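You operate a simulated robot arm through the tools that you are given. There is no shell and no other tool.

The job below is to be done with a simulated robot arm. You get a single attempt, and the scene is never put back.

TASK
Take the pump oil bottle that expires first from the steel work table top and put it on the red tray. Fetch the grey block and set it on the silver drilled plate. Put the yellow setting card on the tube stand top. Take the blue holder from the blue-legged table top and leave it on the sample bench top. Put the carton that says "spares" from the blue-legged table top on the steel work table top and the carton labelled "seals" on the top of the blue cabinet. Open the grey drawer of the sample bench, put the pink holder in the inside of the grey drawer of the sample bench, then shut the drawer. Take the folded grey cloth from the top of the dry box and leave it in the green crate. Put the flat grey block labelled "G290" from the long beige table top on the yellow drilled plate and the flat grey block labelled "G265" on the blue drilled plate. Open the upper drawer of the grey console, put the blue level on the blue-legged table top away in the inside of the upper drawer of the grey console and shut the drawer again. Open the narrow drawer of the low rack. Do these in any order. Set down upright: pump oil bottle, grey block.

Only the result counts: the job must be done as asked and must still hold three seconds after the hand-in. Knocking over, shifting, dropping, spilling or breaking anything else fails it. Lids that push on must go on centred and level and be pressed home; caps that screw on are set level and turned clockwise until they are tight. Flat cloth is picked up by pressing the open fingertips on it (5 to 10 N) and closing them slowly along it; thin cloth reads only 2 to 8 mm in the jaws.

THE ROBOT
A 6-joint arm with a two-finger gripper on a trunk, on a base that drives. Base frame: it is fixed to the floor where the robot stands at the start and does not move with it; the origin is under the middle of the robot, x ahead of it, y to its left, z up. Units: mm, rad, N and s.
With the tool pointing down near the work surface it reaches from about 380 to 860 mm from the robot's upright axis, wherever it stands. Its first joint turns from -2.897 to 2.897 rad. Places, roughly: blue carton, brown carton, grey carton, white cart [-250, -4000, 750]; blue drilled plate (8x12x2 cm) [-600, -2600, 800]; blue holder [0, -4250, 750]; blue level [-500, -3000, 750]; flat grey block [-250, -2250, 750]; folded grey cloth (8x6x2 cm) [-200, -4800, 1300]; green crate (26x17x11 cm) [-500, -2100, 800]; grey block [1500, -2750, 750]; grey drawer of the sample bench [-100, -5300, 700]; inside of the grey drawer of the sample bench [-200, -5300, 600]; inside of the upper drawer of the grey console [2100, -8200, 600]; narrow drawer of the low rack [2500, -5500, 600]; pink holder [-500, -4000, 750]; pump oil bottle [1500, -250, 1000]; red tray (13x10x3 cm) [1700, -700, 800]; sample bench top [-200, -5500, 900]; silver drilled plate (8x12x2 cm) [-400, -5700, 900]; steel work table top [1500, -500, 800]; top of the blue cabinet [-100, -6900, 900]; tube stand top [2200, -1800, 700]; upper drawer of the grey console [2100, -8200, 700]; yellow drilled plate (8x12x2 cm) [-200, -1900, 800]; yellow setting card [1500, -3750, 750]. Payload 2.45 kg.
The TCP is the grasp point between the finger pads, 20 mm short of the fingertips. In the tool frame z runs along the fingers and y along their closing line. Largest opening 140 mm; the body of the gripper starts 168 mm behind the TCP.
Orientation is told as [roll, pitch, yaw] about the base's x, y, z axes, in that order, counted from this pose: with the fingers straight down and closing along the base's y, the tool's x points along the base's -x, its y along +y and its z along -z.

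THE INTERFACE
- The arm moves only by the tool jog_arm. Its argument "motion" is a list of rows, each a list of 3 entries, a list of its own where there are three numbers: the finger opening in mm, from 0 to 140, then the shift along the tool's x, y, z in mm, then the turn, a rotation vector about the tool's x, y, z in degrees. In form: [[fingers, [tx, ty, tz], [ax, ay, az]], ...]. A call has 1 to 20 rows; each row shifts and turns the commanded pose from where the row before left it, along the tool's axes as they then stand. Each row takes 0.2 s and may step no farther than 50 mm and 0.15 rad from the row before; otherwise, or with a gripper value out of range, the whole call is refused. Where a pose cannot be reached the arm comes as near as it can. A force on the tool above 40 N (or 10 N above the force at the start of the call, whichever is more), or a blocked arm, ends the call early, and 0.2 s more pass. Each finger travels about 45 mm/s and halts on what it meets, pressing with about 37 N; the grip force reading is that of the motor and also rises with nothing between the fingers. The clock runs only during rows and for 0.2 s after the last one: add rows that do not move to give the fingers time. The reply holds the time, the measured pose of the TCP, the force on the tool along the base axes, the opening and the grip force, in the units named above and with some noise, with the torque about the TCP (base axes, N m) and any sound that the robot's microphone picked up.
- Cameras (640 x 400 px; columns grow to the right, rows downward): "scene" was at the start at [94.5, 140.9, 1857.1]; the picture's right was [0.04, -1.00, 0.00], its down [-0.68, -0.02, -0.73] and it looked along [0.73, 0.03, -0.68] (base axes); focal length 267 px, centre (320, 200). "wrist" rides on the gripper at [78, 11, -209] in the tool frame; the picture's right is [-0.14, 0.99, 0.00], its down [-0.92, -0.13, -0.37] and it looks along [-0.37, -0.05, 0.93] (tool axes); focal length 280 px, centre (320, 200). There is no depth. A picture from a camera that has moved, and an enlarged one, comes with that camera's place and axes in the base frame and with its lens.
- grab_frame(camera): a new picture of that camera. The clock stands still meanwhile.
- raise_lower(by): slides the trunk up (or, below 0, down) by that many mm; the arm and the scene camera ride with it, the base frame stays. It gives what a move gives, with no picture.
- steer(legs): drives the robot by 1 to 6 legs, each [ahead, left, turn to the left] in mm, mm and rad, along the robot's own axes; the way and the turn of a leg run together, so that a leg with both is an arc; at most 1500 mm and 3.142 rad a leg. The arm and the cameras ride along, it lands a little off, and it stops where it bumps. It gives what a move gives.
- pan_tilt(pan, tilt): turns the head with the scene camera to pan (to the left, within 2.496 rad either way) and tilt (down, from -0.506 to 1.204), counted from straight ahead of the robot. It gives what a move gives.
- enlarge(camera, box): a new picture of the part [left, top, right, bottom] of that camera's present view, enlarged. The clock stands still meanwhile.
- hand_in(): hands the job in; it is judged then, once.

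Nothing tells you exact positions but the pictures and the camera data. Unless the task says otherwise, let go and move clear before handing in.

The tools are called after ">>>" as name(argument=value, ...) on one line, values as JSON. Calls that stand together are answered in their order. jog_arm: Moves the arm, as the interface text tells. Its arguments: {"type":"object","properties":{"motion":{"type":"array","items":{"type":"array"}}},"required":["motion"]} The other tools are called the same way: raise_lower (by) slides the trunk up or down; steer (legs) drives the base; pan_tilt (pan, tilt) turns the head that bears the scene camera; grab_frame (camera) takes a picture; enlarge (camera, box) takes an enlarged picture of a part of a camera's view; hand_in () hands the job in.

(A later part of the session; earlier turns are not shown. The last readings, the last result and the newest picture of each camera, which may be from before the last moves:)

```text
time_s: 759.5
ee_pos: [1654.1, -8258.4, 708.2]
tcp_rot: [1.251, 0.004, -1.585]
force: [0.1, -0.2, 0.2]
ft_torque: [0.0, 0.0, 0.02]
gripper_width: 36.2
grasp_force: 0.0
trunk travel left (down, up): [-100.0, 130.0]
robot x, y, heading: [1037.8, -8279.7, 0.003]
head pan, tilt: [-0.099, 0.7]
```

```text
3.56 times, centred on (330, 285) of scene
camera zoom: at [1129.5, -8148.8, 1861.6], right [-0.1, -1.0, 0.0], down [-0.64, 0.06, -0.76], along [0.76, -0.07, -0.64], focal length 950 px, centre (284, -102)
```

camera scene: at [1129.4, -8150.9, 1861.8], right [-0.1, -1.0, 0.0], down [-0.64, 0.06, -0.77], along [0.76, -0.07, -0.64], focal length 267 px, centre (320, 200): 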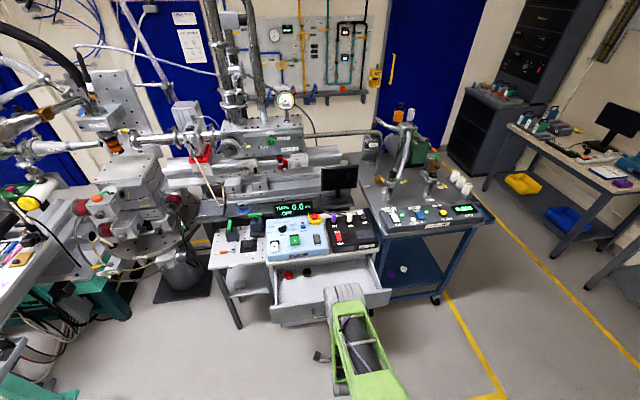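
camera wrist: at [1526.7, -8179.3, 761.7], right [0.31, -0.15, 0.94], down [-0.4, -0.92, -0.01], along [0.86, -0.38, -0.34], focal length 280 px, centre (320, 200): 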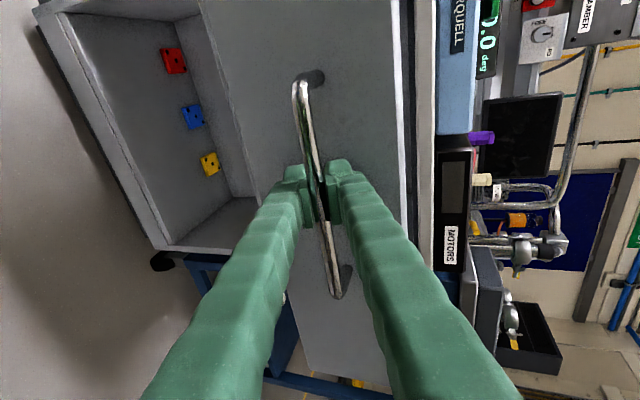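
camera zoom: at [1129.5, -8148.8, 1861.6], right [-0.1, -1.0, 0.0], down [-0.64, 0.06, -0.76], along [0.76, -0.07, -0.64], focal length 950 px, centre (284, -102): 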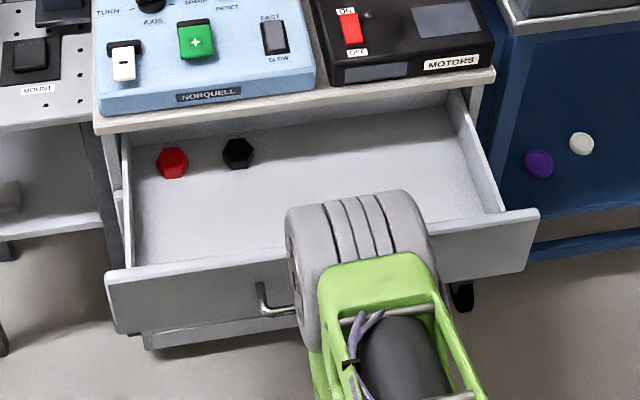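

The drawer is open with free space in the middle. I back away, raise and restore the gripper to vertical.

>>> steer(legs=[[-150, 0, 0]])

>>> jog_arm(motion=[[36, [0, 38, -12.4], [0, 0, 0]], [36, [0, 38, -12.4], [0, 0, 0]], [36, [0, 38, -12.4], [0, 0, 0]], [36, [0, 38, -12.4], [0, 0, 0]], [36, [0, 38, -12.4], [0, 0, 0]], [36, [0, 38, -12.4], [0, 0, 0]], [36, [0, 38, -12.4], [0, 0, 0]], [36, [0, 38, -12.4], [0, 0, 0]], [36, [0, 0, 0], [0, 0, 0]]])

>>> jog_arm(motion=[[36, [0, 0, 0], [0, 0, -8]], [36, [0, 0, 0], [0, 0, -8]], [36, [0, 0, 0], [0, 0, -8]], [36, [0, 0, 0], [0, 0, -8]], [36, [0, 0, 0], [0, 0, -8]], [36, [0, 0, 0], [0, 0, -8]], [36, [0, 0, 0], [0, 0, -8]], [36, [0, 0, 0], [0, 0, -8]], [36, [0, 0, 0], [0, 0, -8]], [36, [0, 0, 0], [0, 0, -8]], [36, [0, 0, 0], [0, 0, -8]], [36, [0, 0, 0], [0, 0, -2]], [36, [0, 0, 0], [0, 0, 0]]])

>>> jog_arm(motion=[[36, [0, 0, 0], [0, 8, 0]], [36, [0, 0, 0], [0, 8, 0]], [36, [0, 0, 0], [0, 8, 0]], [36, [0, 0, 0], [0, 8, 0]], [36, [0, 0, 0], [0, 8, 0]], [36, [0, 0, 0], [0, 8, 0]], [36, [0, 0, 0], [0, 8, 0]], [36, [0, 0, 0], [0, 8, 0]], [36, [0, 0, 0], [0, 7.7, 0]], [36, [0, 0, 0], [0, 0, 0]]])

```text
time_s: 760.9
ee_pos: [1503.4, -8260.5, 707.3]
tcp_rot: [1.252, 0.004, -1.585]
force: [-0.4, 0.4, 0.6]
ft_torque: [-0.01, 0.02, -0.01]
gripper_width: 35.9
grasp_force: 0.1
trunk travel left (down, up): [-100.0, 130.0]
robot x, y, heading: [881.0, -8278.4, 0.005]
head pan, tilt: [-0.099, 0.7]
```

```text
time_s: 762.9
ee_pos: [1511.9, -8258.3, 1020.8]
tcp_rot: [1.251, 0.003, -1.585]
force: [-0.4, 0.5, -0.4]
ft_torque: [0.0, 0.0, 0.01]
gripper_width: 36.0
grasp_force: 0.1
out of reach, approached as far as the arm can: row 8
trunk travel left (down, up): [-100.0, 130.0]
robot x, y, heading: [879.0, -8278.4, 0.003]
head pan, tilt: [-0.099, 0.7]
```

```text
time_s: 765.7
ee_pos: [1513.4, -8260.0, 1021.3]
tcp_rot: [0.009, -1.252, -0.02]
force: [0.1, 0.0, 1.0]
ft_torque: [0.01, 0.03, 0.02]
gripper_width: 36.2
grasp_force: 0.1
trunk travel left (down, up): [-100.0, 130.0]
robot x, y, heading: [879.1, -8280.6, 0.007]
head pan, tilt: [-0.099, 0.7]
```

```text
time_s: 767.9
ee_pos: [1517.7, -8252.5, 1019.9]
tcp_rot: [0.022, -0.045, -0.006]
force: [0.1, -0.5, 0.7]
ft_torque: [-0.04, 0.0, -0.02]
gripper_width: 35.9
grasp_force: 0.0
out of reach, approached as far as the arm can: row 1, 6
trunk travel left (down, up): [-100.0, 130.0]
robot x, y, heading: [884.9, -8277.6, 0.005]
head pan, tilt: [-0.099, 0.7]
```

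>>> jog_arm(motion=[[50, [0, 0, -20], [1.26, 2.6, 0]], [60, [40, 0, -20], [0, 0, 0]], [60, [40, 0, 0], [0, 0, 0]], [60, [40, 0, 0], [0, 0, 0]], [60, [30, 0, 0], [0, 0, 0]], [60, [0, 0, 0], [0, 0, 0]]])

>>> grab_frame(camera="wrist")

```text
time_s: 769.3
ee_pos: [1367.6, -8252.3, 1057.6]
tcp_rot: [0.001, 0.0, -0.005]
force: [-0.3, 0.0, 0.0]
ft_torque: [0.0, 0.02, 0.02]
gripper_width: 59.9
grasp_force: 0.0
trunk travel left (down, up): [-100.0, 130.0]
robot x, y, heading: [882.2, -8280.8, 0.006]
head pan, tilt: [-0.099, 0.7]
```

```text
taken
camera wrist: at [1288.4, -8240.6, 1266.5], right [0.14, 0.99, 0.0], down [0.92, -0.13, 0.37], along [0.37, -0.05, -0.93], focal length 280 px, centre (320, 200)
```

wrist: 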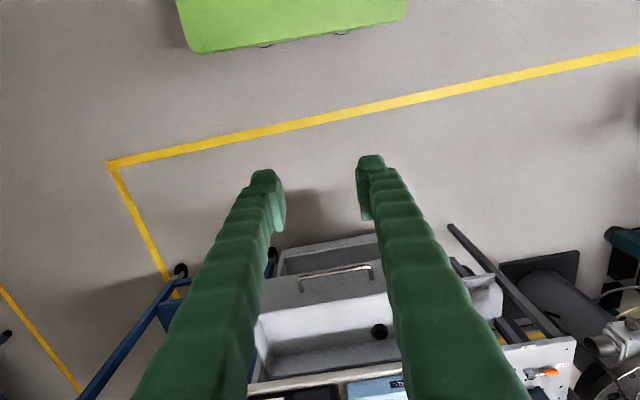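

Now I fetch the parked level: raise, drive back, and turn to face the green table.

>>> jog_arm(motion=[[60, [0, 0, -45], [0, 0, 0]], [60, [0, 0, -45], [0, 0, 0]], [60, [0, 0, 0], [0, 0, 0]]])

>>> steer(legs=[[-240, 0, 0], [0, 935, 0], [0, 0, -3.14]])

>>> grab_frame(camera="wrist")

```text
time_s: 770.1
ee_pos: [1367.1, -8252.1, 1149.5]
tcp_rot: [0.001, -0.003, -0.006]
force: [-1.3, -0.7, 0.3]
ft_torque: [-0.01, -0.02, 0.01]
gripper_width: 59.9
grasp_force: 0.0
trunk travel left (down, up): [-100.0, 130.0]
robot x, y, heading: [887.1, -8280.4, 0.007]
head pan, tilt: [-0.099, 0.7]
```

```text
time_s: 787.3
ee_pos: [157.3, -7379.1, 1148.3]
tcp_rot: [0.003, -0.003, -3.139]
force: [0.3, -0.7, -0.1]
ft_torque: [0.03, 0.03, 0.0]
gripper_width: 60.1
grasp_force: 0.0
trunk travel left (down, up): [-100.0, 130.0]
robot x, y, heading: [644.7, -7346.3, -3.136]
head pan, tilt: [-0.099, 0.7]
```

```text
taken
camera wrist: at [235.8, -7388.8, 1357.2], right [-0.14, -0.99, 0.0], down [-0.92, 0.13, 0.37], along [-0.37, 0.05, -0.93], focal length 280 px, centre (320, 200)
```

wrist: 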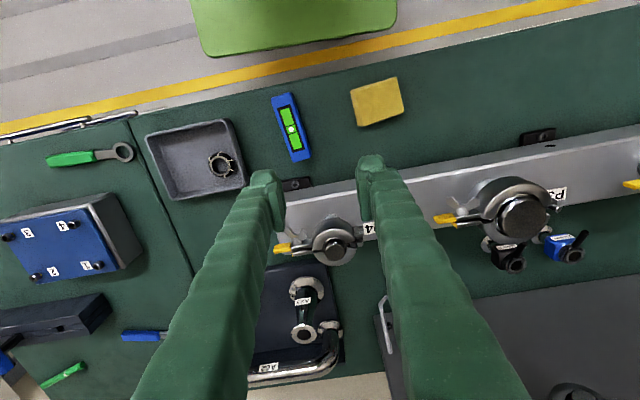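

>>> jog_arm(motion=[[60, [32, -21, 0], [0, 0, 0]], [60, [0, -21, 0], [0, 0, -4.8]], [60, [0, 0, 40], [0, 0, -4.8]], [60, [0, 0, 45], [0, 0, 0]], [60, [0, 0, 45], [0, 0, 0]], [60, [0, 0, 45], [0, 0, 0]], [60, [0, 0, 20], [0, 0, 0]], [60, [0, 0, 0], [0, 0, 0]]])

>>> grab_frame(camera="wrist")

```text
time_s: 789.1
ee_pos: [189.4, -7338.6, 953.8]
tcp_rot: [0.002, -0.003, -2.972]
force: [0.2, -0.5, -0.9]
ft_torque: [0.02, 0.02, -0.01]
gripper_width: 60.2
grasp_force: 0.1
trunk travel left (down, up): [-100.0, 130.0]
robot x, y, heading: [641.4, -7349.9, -3.135]
head pan, tilt: [-0.099, 0.7]
```

```text
taken
camera wrist: at [268.0, -7334.1, 1161.8], right [0.03, -1.0, 0.0], down [-0.93, -0.03, 0.37], along [-0.37, -0.01, -0.93], focal length 280 px, centre (320, 200)
```

wrist: 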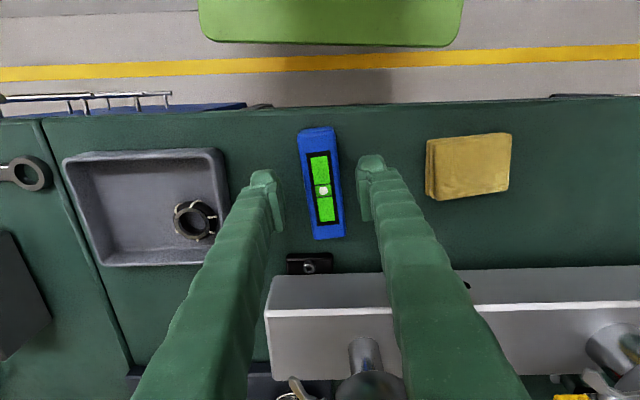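

Centred on the level. Descend, grip, lift.

>>> jog_arm(motion=[[58, [0, 1, 20], [0, 0, 0]], [56, [0, 0, 12], [0, 0, 0]], [56, [0, 0, 2], [0, 0, 0]], [56, [0, 0, 0], [0, 0, 0]], [44, [0, 0, 0], [0, 0, 0]], [34, [0, 0, 0], [0, 0, 0]], [20, [0, 0, 0], [0, 0, 0]], [10, [0, 0, 0], [0, 0, 0]], [10, [0, 0, 0], [0, 0, 0]], [10, [0, 0, -5], [0, 0, 0]], [10, [0, 0, -20], [0, 0, 0]], [10, [0, 0, -40], [0, 0, 0]], [10, [0, 0, -40], [0, 0, 0]], [10, [0, 0, -40], [0, 0, 0]], [10, [0, 0, -40], [0, 0, 0]], [10, [0, 0, -40], [0, 0, 0]], [10, [0, 0, 0], [0, 0, 0]]])

>>> grab_frame(camera="wrist")

```text
time_s: 792.7
ee_pos: [189.6, -7338.9, 1142.3]
tcp_rot: [0.002, -0.003, -2.973]
force: [0.6, 0.8, -1.9]
ft_torque: [-0.02, -0.01, 0.05]
gripper_width: 30.6
grasp_force: 36.8
trunk travel left (down, up): [-100.0, 130.0]
robot x, y, heading: [644.0, -7347.0, -3.137]
head pan, tilt: [-0.099, 0.7]
```

```text
taken
camera wrist: at [268.4, -7335.4, 1352.8], right [0.03, -1.0, 0.0], down [-0.93, -0.03, 0.37], along [-0.37, -0.01, -0.93], focal length 280 px, centre (320, 200)
```

wrist: 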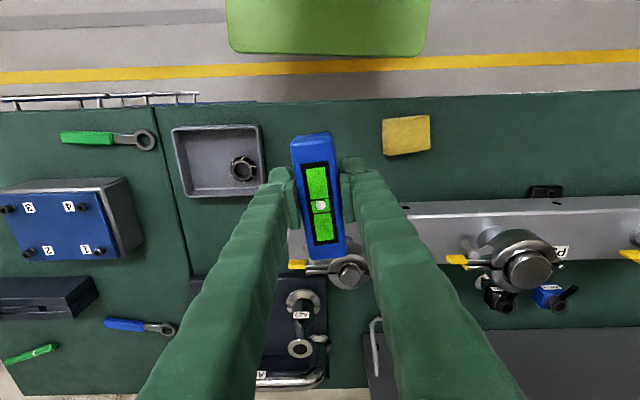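

Level held. I go back to the open console drawer.

>>> steer(legs=[[0, 0, 3.135], [0, -925, 0], [440, 0, 0]])

>>> grab_frame(camera="wrist")

>>> grab_frame(camera="scene")

```text
time_s: 810.8
ee_pos: [1552.6, -8266.5, 1142.6]
tcp_rot: [0.003, -0.001, 0.178]
force: [0.9, -0.5, -1.6]
ft_torque: [-0.01, 0.03, 0.0]
gripper_width: 30.5
grasp_force: 37.0
trunk travel left (down, up): [-100.0, 130.0]
robot x, y, heading: [1097.8, -8263.1, 0.015]
head pan, tilt: [-0.099, 0.7]
```

```text
taken
camera wrist: at [1473.0, -8269.8, 1352.3], right [-0.04, 1.0, 0.0], down [0.93, 0.04, 0.37], along [0.37, 0.02, -0.93], focal length 280 px, centre (320, 200)
```

wrist: 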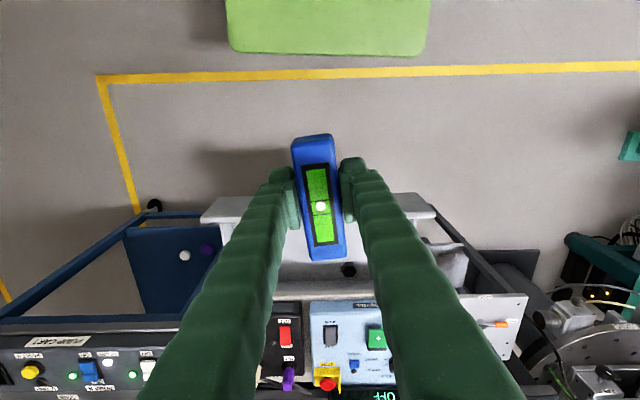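

```text
taken
camera scene: at [1194.4, -8129.0, 1861.6], right [-0.08, -1.0, 0.0], down [-0.64, 0.05, -0.76], along [0.76, -0.06, -0.64], focal length 267 px, centre (320, 200)
```

scene: 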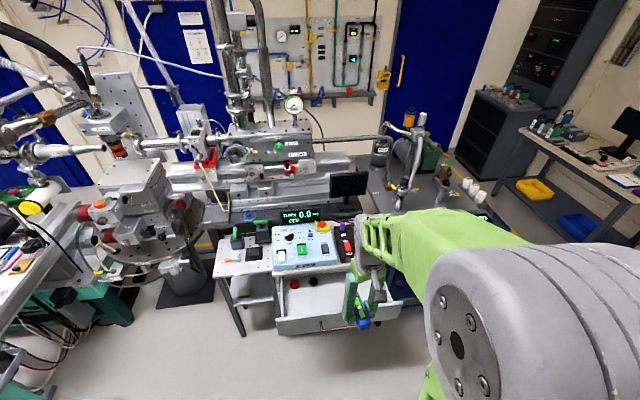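

>>> jog_arm(motion=[[10, [0, 0, 0], [0, 0, 4.6]], [10, [0, 0, 0], [0, 0, 4.7]], [10, [-42, -4.7, 10], [0, 0, 0]], [10, [-42, -4.7, 15], [0, 0, 0]], [10, [-42, -4.7, 15], [0, 0, 0]], [10, [-42, -4.7, 15], [0, 0, 0]], [10, [-42, -4.7, 15], [0, 0, 0]], [10, [-42, -4.7, 15], [0, 0, 0]], [10, [-42, -4.7, 15], [0, 0, 0]], [10, [0, 0, 0], [0, 0, 0]]])

>>> grab_frame(camera="wrist")

```text
time_s: 813.0
ee_pos: [1845.1, -8294.1, 1044.8]
tcp_rot: [0.001, -0.003, 0.016]
force: [-0.1, -0.4, -1.4]
ft_torque: [0.01, 0.01, -0.03]
gripper_width: 30.9
grasp_force: 37.4
trunk travel left (down, up): [-100.0, 130.0]
robot x, y, heading: [1096.9, -8263.2, 0.014]
head pan, tilt: [-0.099, 0.7]
```

```text
taken
camera wrist: at [1765.4, -8284.5, 1252.9], right [0.12, 0.99, 0.0], down [0.92, -0.11, 0.37], along [0.37, -0.04, -0.93], focal length 280 px, centre (320, 200)
```

wrist: 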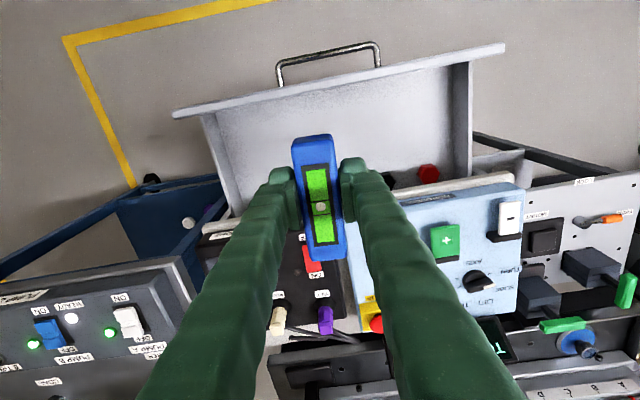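

Right above the drawer's free middle. I lower the level into it.

>>> jog_arm(motion=[[10, [-8, 0, 30], [0, 0, 0]], [10, [0, 0, 40], [0, 0, 0]], [10, [0, 0, 40], [0, 0, 0]], [10, [0, 0, 40], [0, 0, 0]], [10, [0, 0, 40], [0, 0, 0]], [10, [0, 0, 40], [0, 0, 0]], [10, [0, 0, 40], [0, 0, 0]], [10, [0, 0, 30], [0, 0, 0]], [10, [0, 0, 20], [0, 0, 0]], [10, [0, 0, 0], [0, 0, 0]]])

>>> grab_frame(camera="wrist")

```text
time_s: 815.2
ee_pos: [1854.9, -8294.3, 725.1]
tcp_rot: [0.001, -0.003, 0.015]
force: [0.9, -0.5, -1.3]
ft_torque: [-0.03, -0.01, -0.02]
gripper_width: 31.0
grasp_force: 37.2
trunk travel left (down, up): [-100.0, 130.0]
robot x, y, heading: [1098.3, -8258.4, 0.02]
head pan, tilt: [-0.099, 0.7]
```

```text
taken
camera wrist: at [1775.7, -8285.1, 933.3], right [0.12, 0.99, 0.0], down [0.92, -0.11, 0.37], along [0.37, -0.04, -0.93], focal length 280 px, centre (320, 200)
```

wrist: 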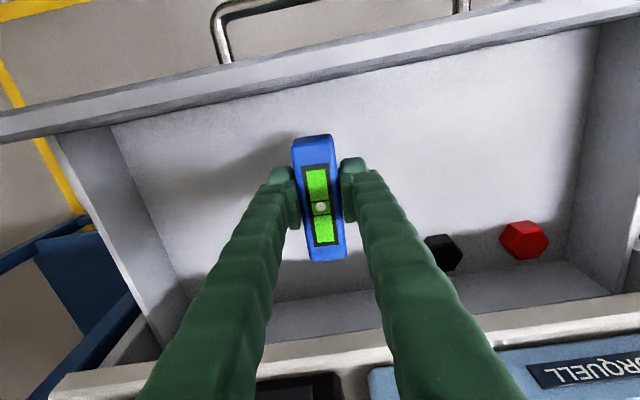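

>>> jog_arm(motion=[[10, [0, 0, 15], [0, 0, 0]], [10, [0, 0, 10], [0, 0, 0]], [10, [0, 0, 5], [0, 0, 0]], [10, [0, 0, 5], [0, 0, 0]], [10, [0, 0, 4], [0, 0, 0]], [10, [0, 0, 4], [0, 0, 0]], [10, [0, 0, 4], [0, 0, 0]], [10, [0, 0, 4], [0, 0, 0]], [10, [0, 0, 4], [0, 0, 0]], [10, [0, 0, 4], [0, 0, 0]], [10, [0, 0, 4], [0, 0, 0]], [10, [0, 0, 4], [0, 0, 0]], [10, [0, 0, 0], [0, 0, 0]]])

```text
time_s: 818.0
ee_pos: [1854.7, -8294.0, 656.8]
tcp_rot: [0.002, -0.003, 0.016]
force: [-0.1, -0.6, -0.7]
ft_torque: [0.02, -0.01, 0.0]
gripper_width: 30.8
grasp_force: 36.5
trunk travel left (down, up): [-100.0, 130.0]
robot x, y, heading: [1101.7, -8261.0, 0.019]
head pan, tilt: [-0.099, 0.7]
```

>>> jog_arm(motion=[[10, [0, 0, 3], [0, 0, 0]], [10, [0, 0, 3], [0, 0, 0]], [10, [0, 0, 3], [0, 0, 0]], [10, [0, 0, 3], [0, 0, 0]], [10, [0, 0, 3], [0, 0, 0]], [10, [0, 0, 3], [0, 0, 0]], [10, [0, 0, 3], [0, 0, 0]], [10, [0, 0, 3], [0, 0, 0]], [10, [0, 0, 0], [0, 0, 0]]])

>>> grab_frame(camera="wrist")

```text
time_s: 819.6
ee_pos: [1862.5, -8294.1, 642.7]
tcp_rot: [-0.001, -0.015, 0.017]
force: [2.7, 2.6, 16.0]
ft_torque: [0.01, 0.63, -0.13]
gripper_width: 30.9
grasp_force: 37.0
trunk travel left (down, up): [-100.0, 130.0]
robot x, y, heading: [1097.9, -8261.7, 0.022]
head pan, tilt: [-0.099, 0.7]
stopped in row 8: the force on the tool passed its limit at 44 N (the readings are from after the stop); the commanded pose is now the measured one
```

```text
taken
camera wrist: at [1780.8, -8284.1, 850.8], right [0.12, 0.99, 0.0], down [0.92, -0.11, 0.38], along [0.38, -0.04, -0.92], focal length 280 px, centre (320, 200)
```

wrist: 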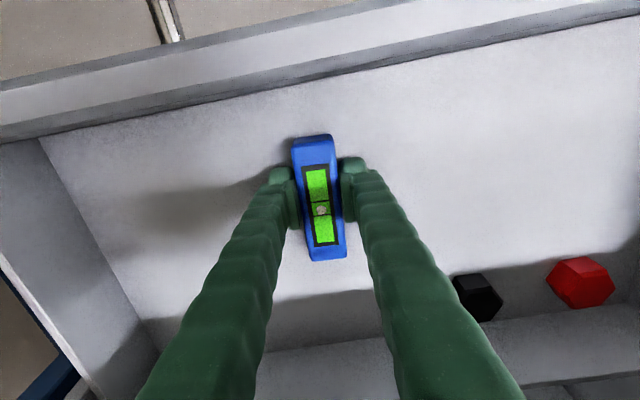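

The level rests on the drawer floor. Release and lift out.

>>> jog_arm(motion=[[10, [0, 0, -2], [0, 0, 0]], [34, [0, 0, 0], [0, 0, 0]], [44, [0, 0, 0], [0, 0, 0]], [54, [0, 0, 0], [0, 0, 0]], [56, [0, 0, -10], [0, 0.7, 0]], [56, [0, 0, -40], [0, 0, 0]], [56, [0, 0, -40], [0, 0, 0]], [56, [0, 0, -40], [0, 0, 0]], [56, [0, 0, -40], [0, 0, 0]], [56, [0, 0, -45], [0, 0, 0]], [56, [0, 0, -45], [0, 0, 0]], [56, [0, 0, -45], [0, 0, 0]], [56, [0, 0, -45], [0, 0, 0]], [56, [0, 0, 0], [0, 0, 0]]])

>>> grab_frame(camera="wrist")

```text
time_s: 822.6
ee_pos: [1862.3, -8292.7, 992.6]
tcp_rot: [0.001, 0.007, 0.016]
force: [-0.1, 0.3, -0.3]
ft_torque: [-0.03, 0.03, 0.03]
gripper_width: 55.9
grasp_force: 0.1
trunk travel left (down, up): [-100.0, 130.0]
robot x, y, heading: [1097.1, -8261.4, 0.017]
head pan, tilt: [-0.099, 0.7]
```

```text
taken
camera wrist: at [1783.1, -8283.7, 1202.0], right [0.12, 0.99, 0.0], down [0.92, -0.11, 0.36], along [0.36, -0.04, -0.93], focal length 280 px, centre (320, 200)
```

wrist: 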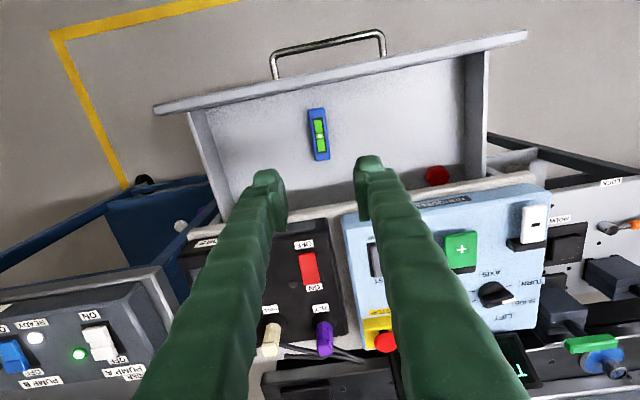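

Level is in the drawer. To shut it: move in front of the handle bar, lower closed fingers (slightly leaned back), and push.

>>> jog_arm(motion=[[30, [45, 0, 0], [0, 0, 0]], [0, [45, 0, 0], [0, 0, 0]], [0, [45, 0, 0], [0, 0, 0]], [0, [45, 0, 0], [0, 0, 0]], [0, [45, 0, 0], [0, 0, 0]], [0, [0, 30, 0], [0, -6, 0]], [0, [0, 0, 0], [0, -6.4, 0]], [0, [8, 0, 40], [0, 0, 0]], [0, [8, 0, 40], [0, 0, 0]], [0, [8, 0, 40], [0, 0, 0]], [0, [8, 0, 40], [0, 0, 0]], [0, [8, 0, 40], [0, 0, 0]], [0, [8, 0, 40], [0, 0, 0]], [0, [8, 0, 40], [0, 0, 0]], [0, [0, 0, 0], [0, 0, 0]]])

>>> grab_frame(camera="wrist")

```text
time_s: 825.8
ee_pos: [1640.5, -8267.4, 707.4]
tcp_rot: [0.003, -0.212, 0.014]
force: [0.5, -0.9, -0.4]
ft_torque: [0.03, 0.01, 0.0]
gripper_width: 0.0
grasp_force: 29.4
out of reach, approached as far as the arm can: row 9
trunk travel left (down, up): [-100.0, 130.0]
robot x, y, heading: [1099.1, -8260.9, 0.018]
head pan, tilt: [-0.099, 0.7]
```

```text
taken
camera wrist: at [1519.1, -8258.7, 895.8], right [0.12, 0.99, 0.03], down [0.82, -0.12, 0.55], along [0.55, -0.04, -0.83], focal length 280 px, centre (320, 200)
```

wrist: 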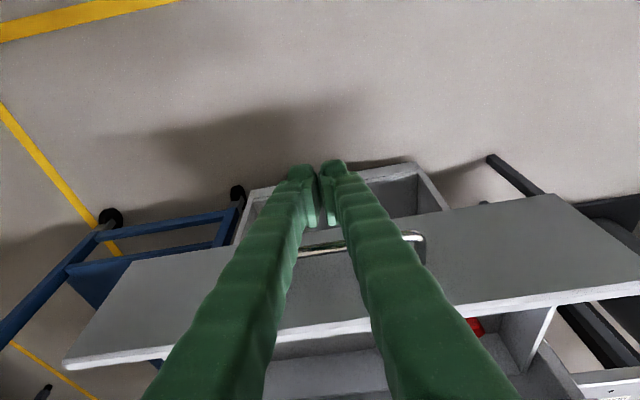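

>>> jog_arm(motion=[[0, [1.7, 6, 7.8], [0, 0, 0]], [0, [-19.6, 0, 4.2], [0, 0, 0]], [0, [-19.6, 0, 4.2], [0, 0, 0]], [0, [-19.6, 0, 4.2], [0, 0, 0]], [0, [-19.6, 0, 4.2], [0, 0, 0]], [0, [-19.6, 0, 4.2], [0, 0, 0]], [0, [-19.6, 0, 4.2], [0, 0, 0]], [0, [-19.6, 0, 4.2], [0, 0, 0]], [0, [-19.6, 0, 4.2], [0, 0, 0]], [0, [-19.6, 0, 4.2], [0, 0, 0]], [0, [-19.6, 0, 4.2], [0, 0, 0]], [0, [-19.6, 0, 4.2], [0, 0, 0]], [0, [0, 0, 0], [0, 0, 0]]])

>>> grab_frame(camera="wrist")

```text
time_s: 828.6
ee_pos: [1860.5, -8259.4, 698.9]
tcp_rot: [0.002, -0.212, 0.016]
force: [-0.3, -0.1, -0.4]
ft_torque: [-0.02, 0.0, -0.04]
gripper_width: 0.1
grasp_force: 29.1
trunk travel left (down, up): [-100.0, 130.0]
robot x, y, heading: [1096.1, -8262.0, 0.014]
head pan, tilt: [-0.099, 0.7]
```

```text
taken
camera wrist: at [1738.9, -8249.7, 887.9], right [0.12, 0.99, 0.03], down [0.82, -0.12, 0.55], along [0.55, -0.04, -0.83], focal length 280 px, centre (320, 200)
```

wrist: 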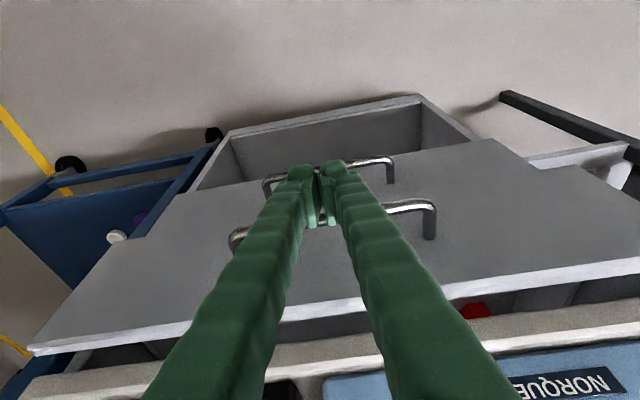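

>>> jog_arm(motion=[[0, [-19.6, 0, 4.2], [0, 0, 0]], [0, [-14.7, 0, 3.2], [0, 0, 0]], [0, [-9.8, 0, 2.1], [0, 0, 0]], [0, [-4.9, 0, 1.1], [0, 0, 0]], [0, [-3.9, 0, 0.8], [0, 0, 0]], [0, [-2.9, 0, 0.6], [0, 0, 0]], [0, [-2.9, 0, 0.6], [0, 0, 0]], [0, [-2.9, 0, 0.6], [0, 0, 0]], [0, [0, 0, 0], [0, 0, 0]]])

>>> grab_frame(camera="wrist")

```text
time_s: 829.5
ee_pos: [1895.4, -8258.3, 695.2]
tcp_rot: [0.002, -0.192, 0.016]
force: [-8.2, -0.7, 0.8]
ft_torque: [0.06, 0.05, 0.08]
gripper_width: 0.0
grasp_force: 29.3
trunk travel left (down, up): [-100.0, 130.0]
robot x, y, heading: [1100.5, -8259.2, 0.014]
head pan, tilt: [-0.099, 0.7]
stopped in row 4: the force on the tool passed its limit at 47 N (the readings are from after the stop); the commanded pose is now the measured one
```

```text
taken
camera wrist: at [1778.7, -8248.9, 885.7], right [0.12, 0.99, 0.03], down [0.84, -0.12, 0.54], along [0.54, -0.04, -0.84], focal length 280 px, centre (320, 200)
```

wrist: 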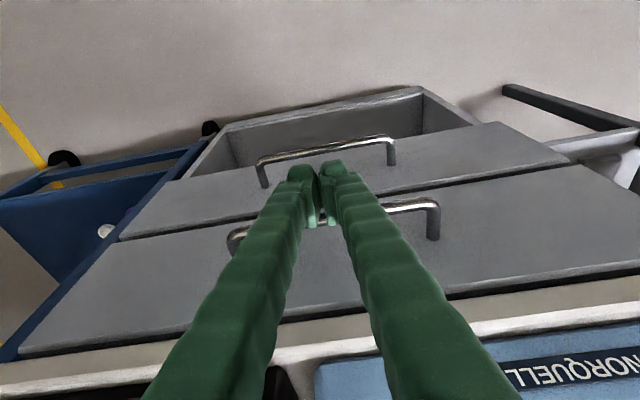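

It looks flush. I press once more gently to make sure it is home.

>>> jog_arm(motion=[[0, [-3, 0, 0.6], [0, 0, 0]], [0, [-2, 0, 0.4], [0, 0, 0]], [0, [-2, 0, 0.4], [0, 0, 0]], [0, [0, 0, 0], [0, 0, 0]]])

>>> jog_arm(motion=[[0, [20, 0, -4], [0, 0, 0]], [0, [40, 0, -8], [0, 0, 0]], [30, [40, 0, -8], [0, 0, 0]], [50, [-8, 0, -40], [0, 0, 0]], [50, [-8, 0, -40], [0, 0, 0]], [50, [-8, 0, -40], [0, 0, 0]], [50, [-8, 0, -40], [0, 0, 0]], [50, [-8, 0, -40], [0, 0, 0]], [50, [-8, 0, -40], [0, 0, 0]], [50, [-8, 0, -40], [0, 0, 0]], [50, [-8, 0, -40], [0, 0, 0]], [50, [0, 0, 0], [0, 5.5, 0]], [50, [0, 0, 0], [0, 5.5, 0]], [50, [0, 0, 0], [0, 0, 0]]])

>>> grab_frame(camera="wrist")

>>> enlarge(camera="scene", box=[240, 220, 420, 350])

```text
time_s: 830.3
ee_pos: [1895.4, -8258.4, 691.8]
tcp_rot: [0.002, -0.179, 0.016]
force: [-3.5, 0.1, -3.7]
ft_torque: [-0.05, 0.09, 0.03]
gripper_width: 0.1
grasp_force: 29.3
trunk travel left (down, up): [-100.0, 130.0]
robot x, y, heading: [1099.4, -8256.5, 0.013]
head pan, tilt: [-0.099, 0.7]
stopped in row 3: the force on the tool passed its limit at 42 N (the readings are from after the stop); the commanded pose is now the measured one
```

```text
time_s: 833.3
ee_pos: [1800.2, -8261.0, 1020.9]
tcp_rot: [0.001, 0.01, 0.017]
force: [-0.1, 0.4, -0.7]
ft_torque: [0.01, 0.0, -0.02]
gripper_width: 50.1
grasp_force: 0.1
trunk travel left (down, up): [-100.0, 130.0]
robot x, y, heading: [1098.8, -8259.8, 0.022]
head pan, tilt: [-0.099, 0.7]
```

```text
taken
camera wrist: at [1723.8, -8250.0, 1230.8], right [0.12, 0.99, 0.0], down [0.93, -0.11, 0.36], along [0.36, -0.04, -0.93], focal length 280 px, centre (320, 200)
```

wrist: 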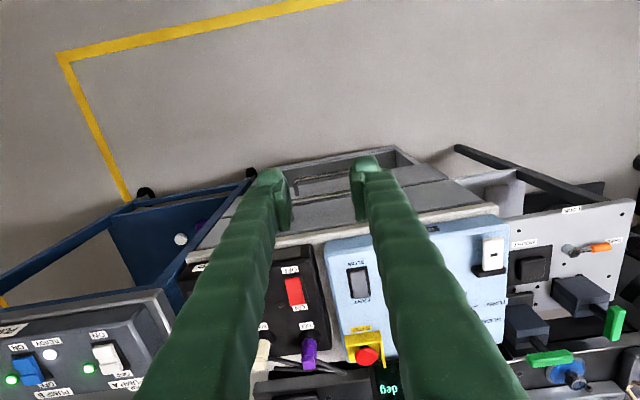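

```text
3.08 times, centred on (330, 285) of scene
camera zoom: at [1192.1, -8129.1, 1861.7], right [-0.08, -1.0, 0.0], down [-0.64, 0.05, -0.77], along [0.76, -0.06, -0.64], focal length 822 px, centre (289, -62)
```

zoom: 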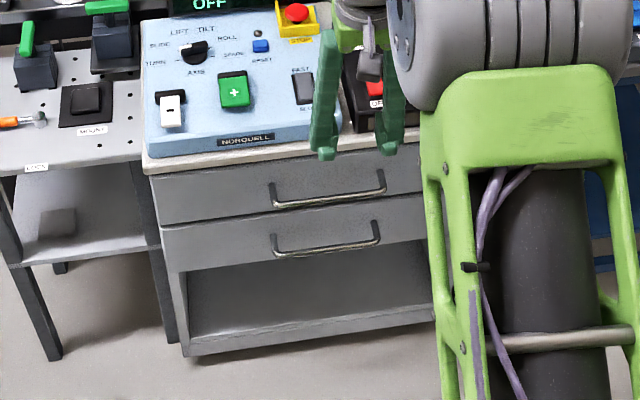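

The console drawer is shut with the level inside. Next: find the low rack's narrow drawer (~[2500, -5500]). I drive back up the corridor and look left.

>>> jog_arm(motion=[[50, [45, 0, -10], [0, -0.6, 0]], [50, [45, 0, -10], [0, 0, 0]], [50, [45, 0, -10], [0, 0, 0]], [50, [45, 0, -10], [0, 0, 0]], [50, [45, 0, 0], [0, 0, 0]], [50, [0, 0, 0], [0, 0, 0]]])

>>> steer(legs=[[-450, 0, 0], [0, 1300, 0]])

>>> pan_tilt(pan=0.0, tilt=0.6)

>>> grab_frame(camera="scene")

>>> pan_tilt(pan=0.7, tilt=0.6)

>>> grab_frame(camera="scene")

```text
time_s: 834.7
ee_pos: [1575.8, -8264.3, 1061.0]
tcp_rot: [0.002, 0.0, 0.015]
force: [0.3, 0.1, 0.9]
ft_torque: [0.02, 0.0, -0.02]
gripper_width: 50.1
grasp_force: 0.2
trunk travel left (down, up): [-100.0, 130.0]
robot x, y, heading: [1097.8, -8259.9, 0.013]
head pan, tilt: [-0.099, 0.7]
```

```text
time_s: 848.6
ee_pos: [1104.1, -6973.1, 1061.9]
tcp_rot: [0.003, 0.001, 0.016]
force: [-0.7, 0.0, -0.7]
ft_torque: [-0.01, -0.02, -0.01]
gripper_width: 50.0
grasp_force: 0.0
trunk travel left (down, up): [-100.0, 130.0]
robot x, y, heading: [627.8, -6968.1, 0.018]
head pan, tilt: [-0.099, 0.7]
```

```text
time_s: 849.3
ee_pos: [1105.0, -6972.2, 1061.5]
tcp_rot: [0.002, 0.0, 0.016]
force: [1.7, 0.8, 0.0]
ft_torque: [0.01, 0.0, 0.03]
gripper_width: 50.0
grasp_force: 0.1
trunk travel left (down, up): [-100.0, 130.0]
robot x, y, heading: [625.2, -6968.3, 0.015]
head pan, tilt: [0.0, 0.6]
```

```text
taken
camera scene: at [725.2, -6828.6, 1870.2], right [0.02, -1.0, 0.0], down [-0.57, -0.01, -0.82], along [0.82, 0.01, -0.57], focal length 267 px, centre (320, 200)
```

scene: 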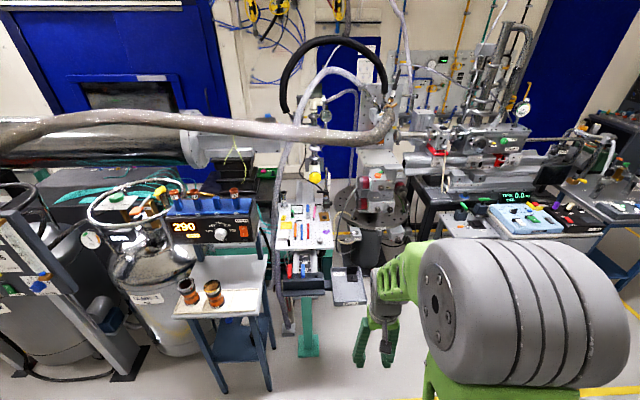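

```text
time_s: 850.4
ee_pos: [1106.1, -6972.2, 1061.8]
tcp_rot: [0.002, 0.0, 0.017]
force: [-0.5, 0.5, 0.5]
ft_torque: [0.01, 0.02, -0.01]
gripper_width: 50.1
grasp_force: 0.0
trunk travel left (down, up): [-100.0, 130.0]
robot x, y, heading: [628.6, -6970.2, 0.017]
head pan, tilt: [0.7, 0.6]
```

```text
taken
camera scene: at [703.5, -6772.1, 1870.3], right [0.66, -0.75, 0.0], down [-0.43, -0.37, -0.83], along [0.62, 0.54, -0.56], focal length 267 px, centre (320, 200)
```

scene: 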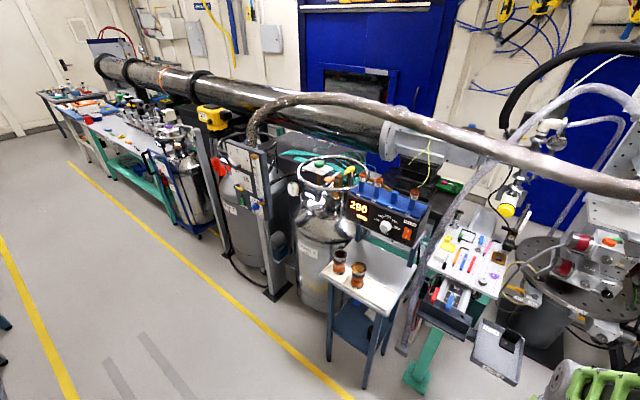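

The low rack seems to be the dark unit under the tube, behind the tanks. I drive to y≈-5500 and look directly at it.

>>> steer(legs=[[0, 1450, -0.016]])

>>> pan_tilt(pan=0.1, tilt=0.5)

>>> grab_frame(camera="scene")

>>> pan_tilt(pan=0.7, tilt=0.5)

>>> grab_frame(camera="scene")

>>> pan_tilt(pan=-0.6, tilt=0.5)

>>> grab_frame(camera="scene")

```text
time_s: 863.2
ee_pos: [1098.8, -5538.5, 1061.0]
tcp_rot: [0.001, 0.002, -0.01]
force: [-0.3, 0.0, -0.8]
ft_torque: [-0.01, 0.01, -0.01]
gripper_width: 49.9
grasp_force: 0.1
trunk travel left (down, up): [-100.0, 130.0]
robot x, y, heading: [621.9, -5522.9, -0.011]
head pan, tilt: [0.7, 0.6]
```

```text
time_s: 864.2
ee_pos: [1098.0, -5538.6, 1061.6]
tcp_rot: [0.001, 0.001, -0.01]
force: [-0.9, -0.4, -0.9]
ft_torque: [-0.02, -0.01, 0.02]
gripper_width: 49.7
grasp_force: 0.1
trunk travel left (down, up): [-100.0, 130.0]
robot x, y, heading: [621.7, -5522.6, -0.006]
head pan, tilt: [0.099, 0.499]
```

```text
taken
camera scene: at [725.4, -5375.2, 1879.4], right [0.09, -1.0, 0.0], down [-0.48, -0.04, -0.88], along [0.87, 0.08, -0.48], focal length 267 px, centre (320, 200)
```

scene: 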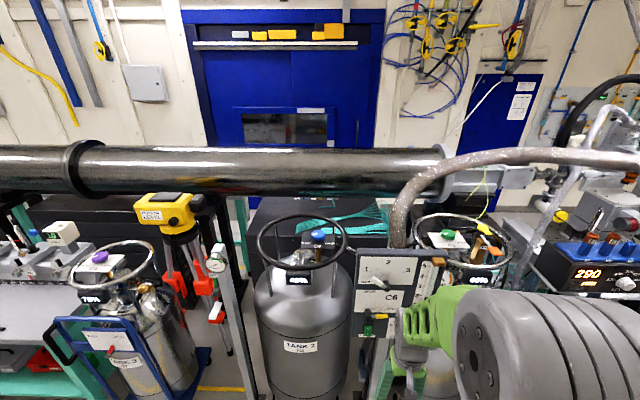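

```text
time_s: 865.2
ee_pos: [1099.3, -5538.3, 1062.0]
tcp_rot: [0.001, 0.0, -0.012]
force: [-0.5, -0.5, -0.1]
ft_torque: [0.0, 0.01, -0.01]
gripper_width: 49.9
grasp_force: 0.0
trunk travel left (down, up): [-100.0, 130.0]
robot x, y, heading: [617.8, -5518.8, -0.007]
head pan, tilt: [0.7, 0.499]
```

```text
taken
camera scene: at [705.0, -5325.5, 1879.4], right [0.64, -0.77, 0.0], down [-0.37, -0.3, -0.88], along [0.68, 0.56, -0.48], focal length 267 px, centre (320, 200)
```

scene: 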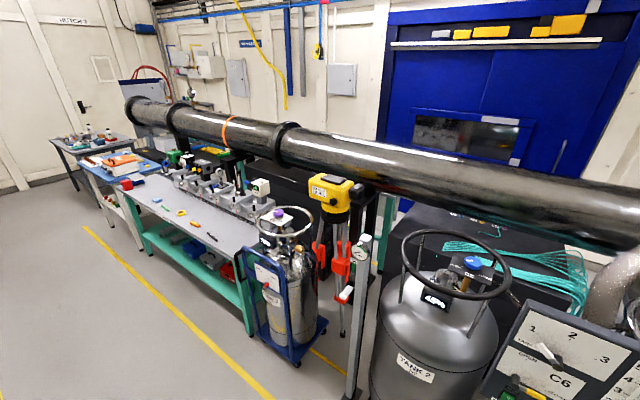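

```text
time_s: 866.7
ee_pos: [1098.7, -5538.1, 1062.7]
tcp_rot: [0.002, 0.0, -0.01]
force: [0.4, 1.0, -0.7]
ft_torque: [-0.01, -0.03, 0.01]
gripper_width: 50.1
grasp_force: 0.1
trunk travel left (down, up): [-100.0, 130.0]
robot x, y, heading: [623.8, -5520.2, -0.008]
head pan, tilt: [-0.6, 0.499]
```

```text
taken
camera scene: at [709.4, -5435.5, 1879.4], right [-0.57, -0.82, 0.0], down [-0.39, 0.27, -0.88], along [0.72, -0.5, -0.48], focal length 267 px, centre (320, 200)
```

scene: 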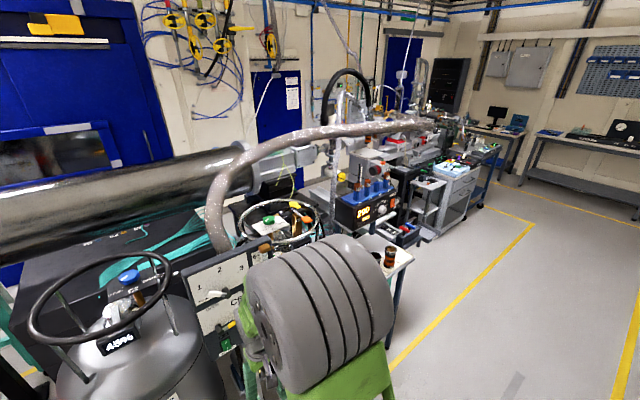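

>>> enlarge(camera="scene", box=[0, 180, 320, 360])

>>> pan_tilt(pan=0.35, tilt=0.55)

>>> enlarge(camera="scene", box=[180, 150, 460, 360])

```text
2.00 times, centred on (160, 270) of scene
camera zoom: at [709.4, -5435.5, 1879.4], right [-0.57, -0.82, 0.0], down [-0.39, 0.27, -0.88], along [0.72, -0.5, -0.48], focal length 534 px, centre (640, 60)
```

zoom: 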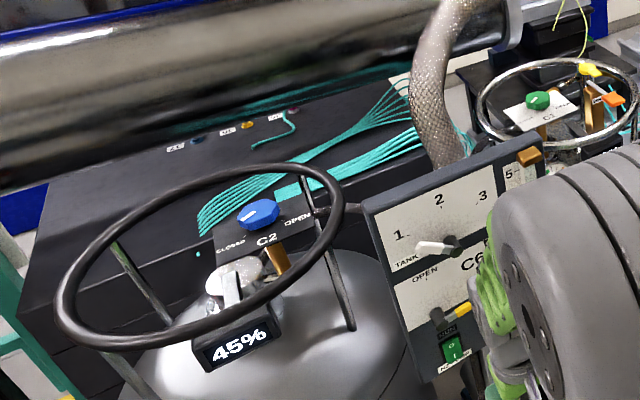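

```text
time_s: 867.9
ee_pos: [1098.9, -5538.2, 1061.4]
tcp_rot: [0.002, 0.0, -0.011]
force: [-0.1, 0.1, -1.1]
ft_torque: [-0.02, 0.01, 0.04]
gripper_width: 49.9
grasp_force: 0.1
trunk travel left (down, up): [-100.0, 130.0]
robot x, y, heading: [622.2, -5519.1, -0.008]
head pan, tilt: [0.351, 0.55]
```

```text
1.90 times, centred on (320, 255) of scene
camera zoom: at [719.4, -5353.4, 1874.8], right [0.33, -0.94, 0.0], down [-0.49, -0.17, -0.85], along [0.8, 0.28, -0.52], focal length 509 px, centre (320, 95)
```

zoom: 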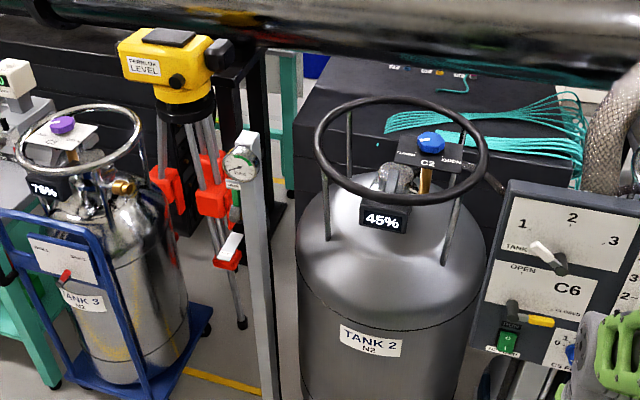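

The narrow drawer may be on the dark rack behind the tanks. I survey the floor access from other viewpoints.

>>> pan_tilt(pan=0.6, tilt=0.75)

>>> grab_frame(camera="scene")

>>> steer(legs=[[250, -900, 0]])

>>> pan_tilt(pan=0.3, tilt=0.65)

>>> grab_frame(camera="scene")

>>> pan_tilt(pan=-0.3, tilt=0.65)

>>> grab_frame(camera="scene")

```text
time_s: 868.7
ee_pos: [1098.4, -5538.0, 1061.8]
tcp_rot: [0.002, 0.0, -0.011]
force: [-0.5, -0.1, -0.4]
ft_torque: [0.01, 0.02, -0.01]
gripper_width: 50.1
grasp_force: 0.2
trunk travel left (down, up): [-100.0, 130.0]
robot x, y, heading: [623.3, -5522.4, -0.012]
head pan, tilt: [0.6, 0.75]
```

```text
taken
camera scene: at [703.7, -5337.3, 1857.4], right [0.56, -0.83, 0.0], down [-0.57, -0.38, -0.73], along [0.61, 0.41, -0.68], focal length 267 px, centre (320, 200)
```

scene: 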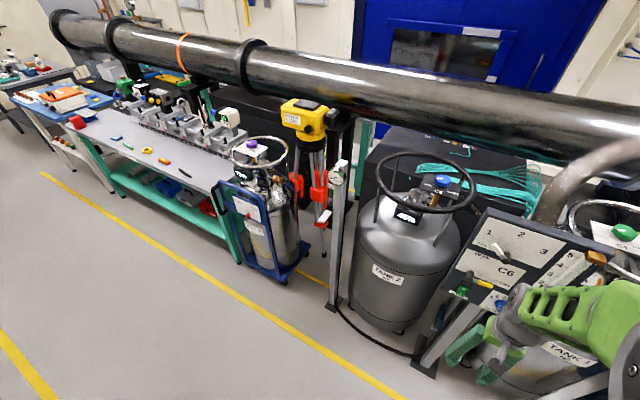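

```text
time_s: 876.9
ee_pos: [1336.9, -6439.0, 1061.1]
tcp_rot: [0.003, -0.001, -0.015]
force: [0.7, 0.6, 0.4]
ft_torque: [0.03, 0.01, -0.05]
gripper_width: 50.0
grasp_force: 0.1
trunk travel left (down, up): [-100.0, 130.0]
robot x, y, heading: [858.1, -6418.1, -0.009]
head pan, tilt: [0.6, 0.75]
```

```text
time_s: 877.7
ee_pos: [1337.1, -6440.0, 1062.2]
tcp_rot: [0.002, -0.001, -0.015]
force: [0.7, -0.6, -0.1]
ft_torque: [0.01, -0.02, -0.01]
gripper_width: 50.1
grasp_force: 0.0
trunk travel left (down, up): [-100.0, 130.0]
robot x, y, heading: [863.3, -6419.4, -0.019]
head pan, tilt: [0.3, 0.649]
```

```text
taken
camera scene: at [956.9, -6257.6, 1866.0], right [0.28, -0.96, 0.0], down [-0.58, -0.17, -0.8], along [0.76, 0.22, -0.6], focal length 267 px, centre (320, 200)
```

scene: 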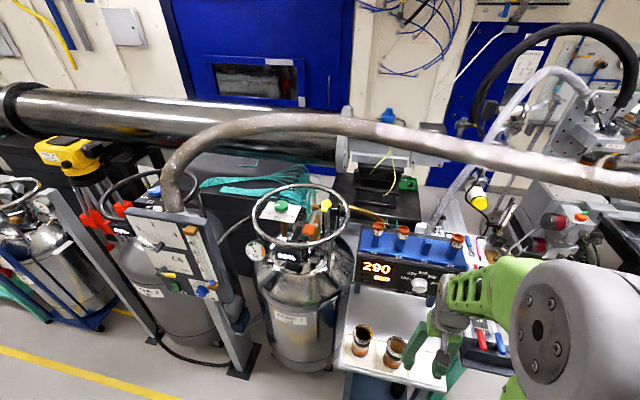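

```text
time_s: 878.7
ee_pos: [1337.2, -6438.8, 1061.8]
tcp_rot: [0.001, 0.0, -0.015]
force: [-0.1, 0.5, 0.6]
ft_torque: [0.02, 0.05, -0.01]
gripper_width: 49.8
grasp_force: 0.2
trunk travel left (down, up): [-100.0, 130.0]
robot x, y, heading: [862.9, -6418.9, -0.014]
head pan, tilt: [-0.3, 0.649]
```

```text
taken
camera scene: at [956.1, -6308.9, 1866.0], right [-0.31, -0.95, 0.0], down [-0.57, 0.19, -0.8], along [0.76, -0.25, -0.6], focal length 267 px, centre (320, 200)
```

scene: 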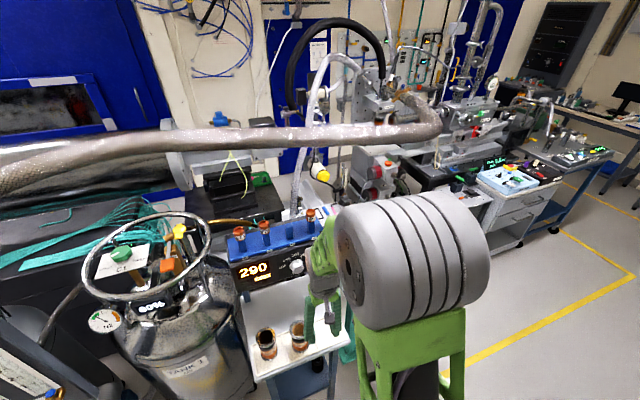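

>>> enlarge(camera="scene", box=[130, 120, 350, 260])

>>> pan_tilt(pan=0.3, tilt=0.65)

>>> enlarge(camera="scene", box=[300, 130, 500, 260])

>>> enlarge(camera="scene", box=[120, 140, 340, 380])

```text
2.86 times, centred on (240, 190) of scene
camera zoom: at [956.1, -6308.9, 1866.0], right [-0.31, -0.95, 0.0], down [-0.57, 0.19, -0.8], along [0.76, -0.25, -0.6], focal length 763 px, centre (549, 229)
```

zoom: 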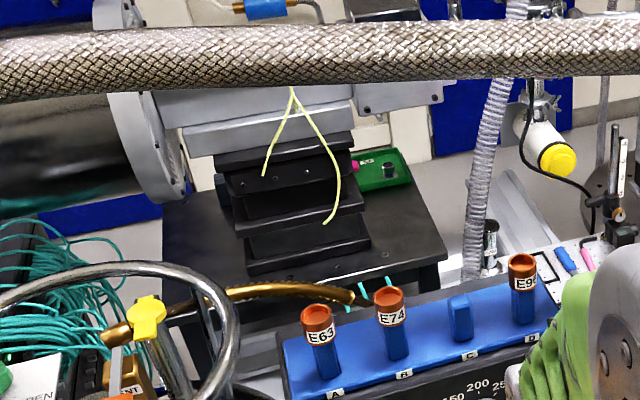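

```text
time_s: 879.7
ee_pos: [1336.5, -6439.3, 1059.8]
tcp_rot: [0.003, 0.001, -0.015]
force: [0.2, 0.2, -0.1]
ft_torque: [-0.01, 0.0, 0.03]
gripper_width: 50.0
grasp_force: 0.2
trunk travel left (down, up): [-100.0, 130.0]
robot x, y, heading: [862.8, -6420.0, -0.017]
head pan, tilt: [0.3, 0.649]
```

```text
3.08 times, centred on (400, 195) of scene
camera zoom: at [956.9, -6257.7, 1866.0], right [0.28, -0.96, 0.0], down [-0.58, -0.17, -0.8], along [0.76, 0.22, -0.6], focal length 822 px, centre (74, 215)
```

zoom: 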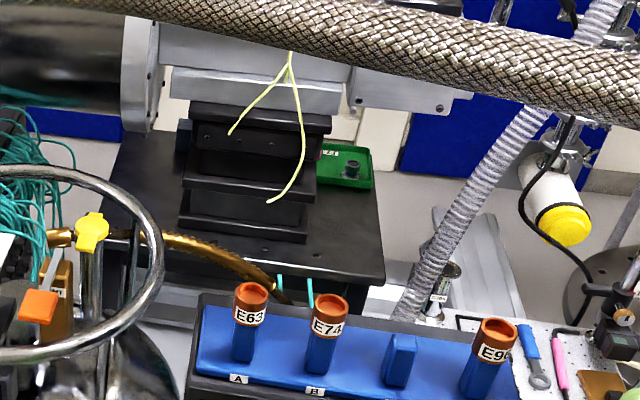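

```text
1.67 times, centred on (230, 260) of scene
camera zoom: at [956.9, -6257.7, 1866.0], right [0.28, -0.96, 0.0], down [-0.58, -0.17, -0.8], along [0.76, 0.22, -0.6], focal length 445 px, centre (470, 100)
```

zoom: 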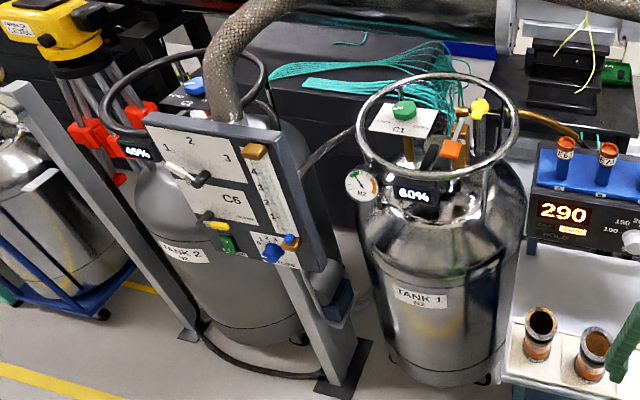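

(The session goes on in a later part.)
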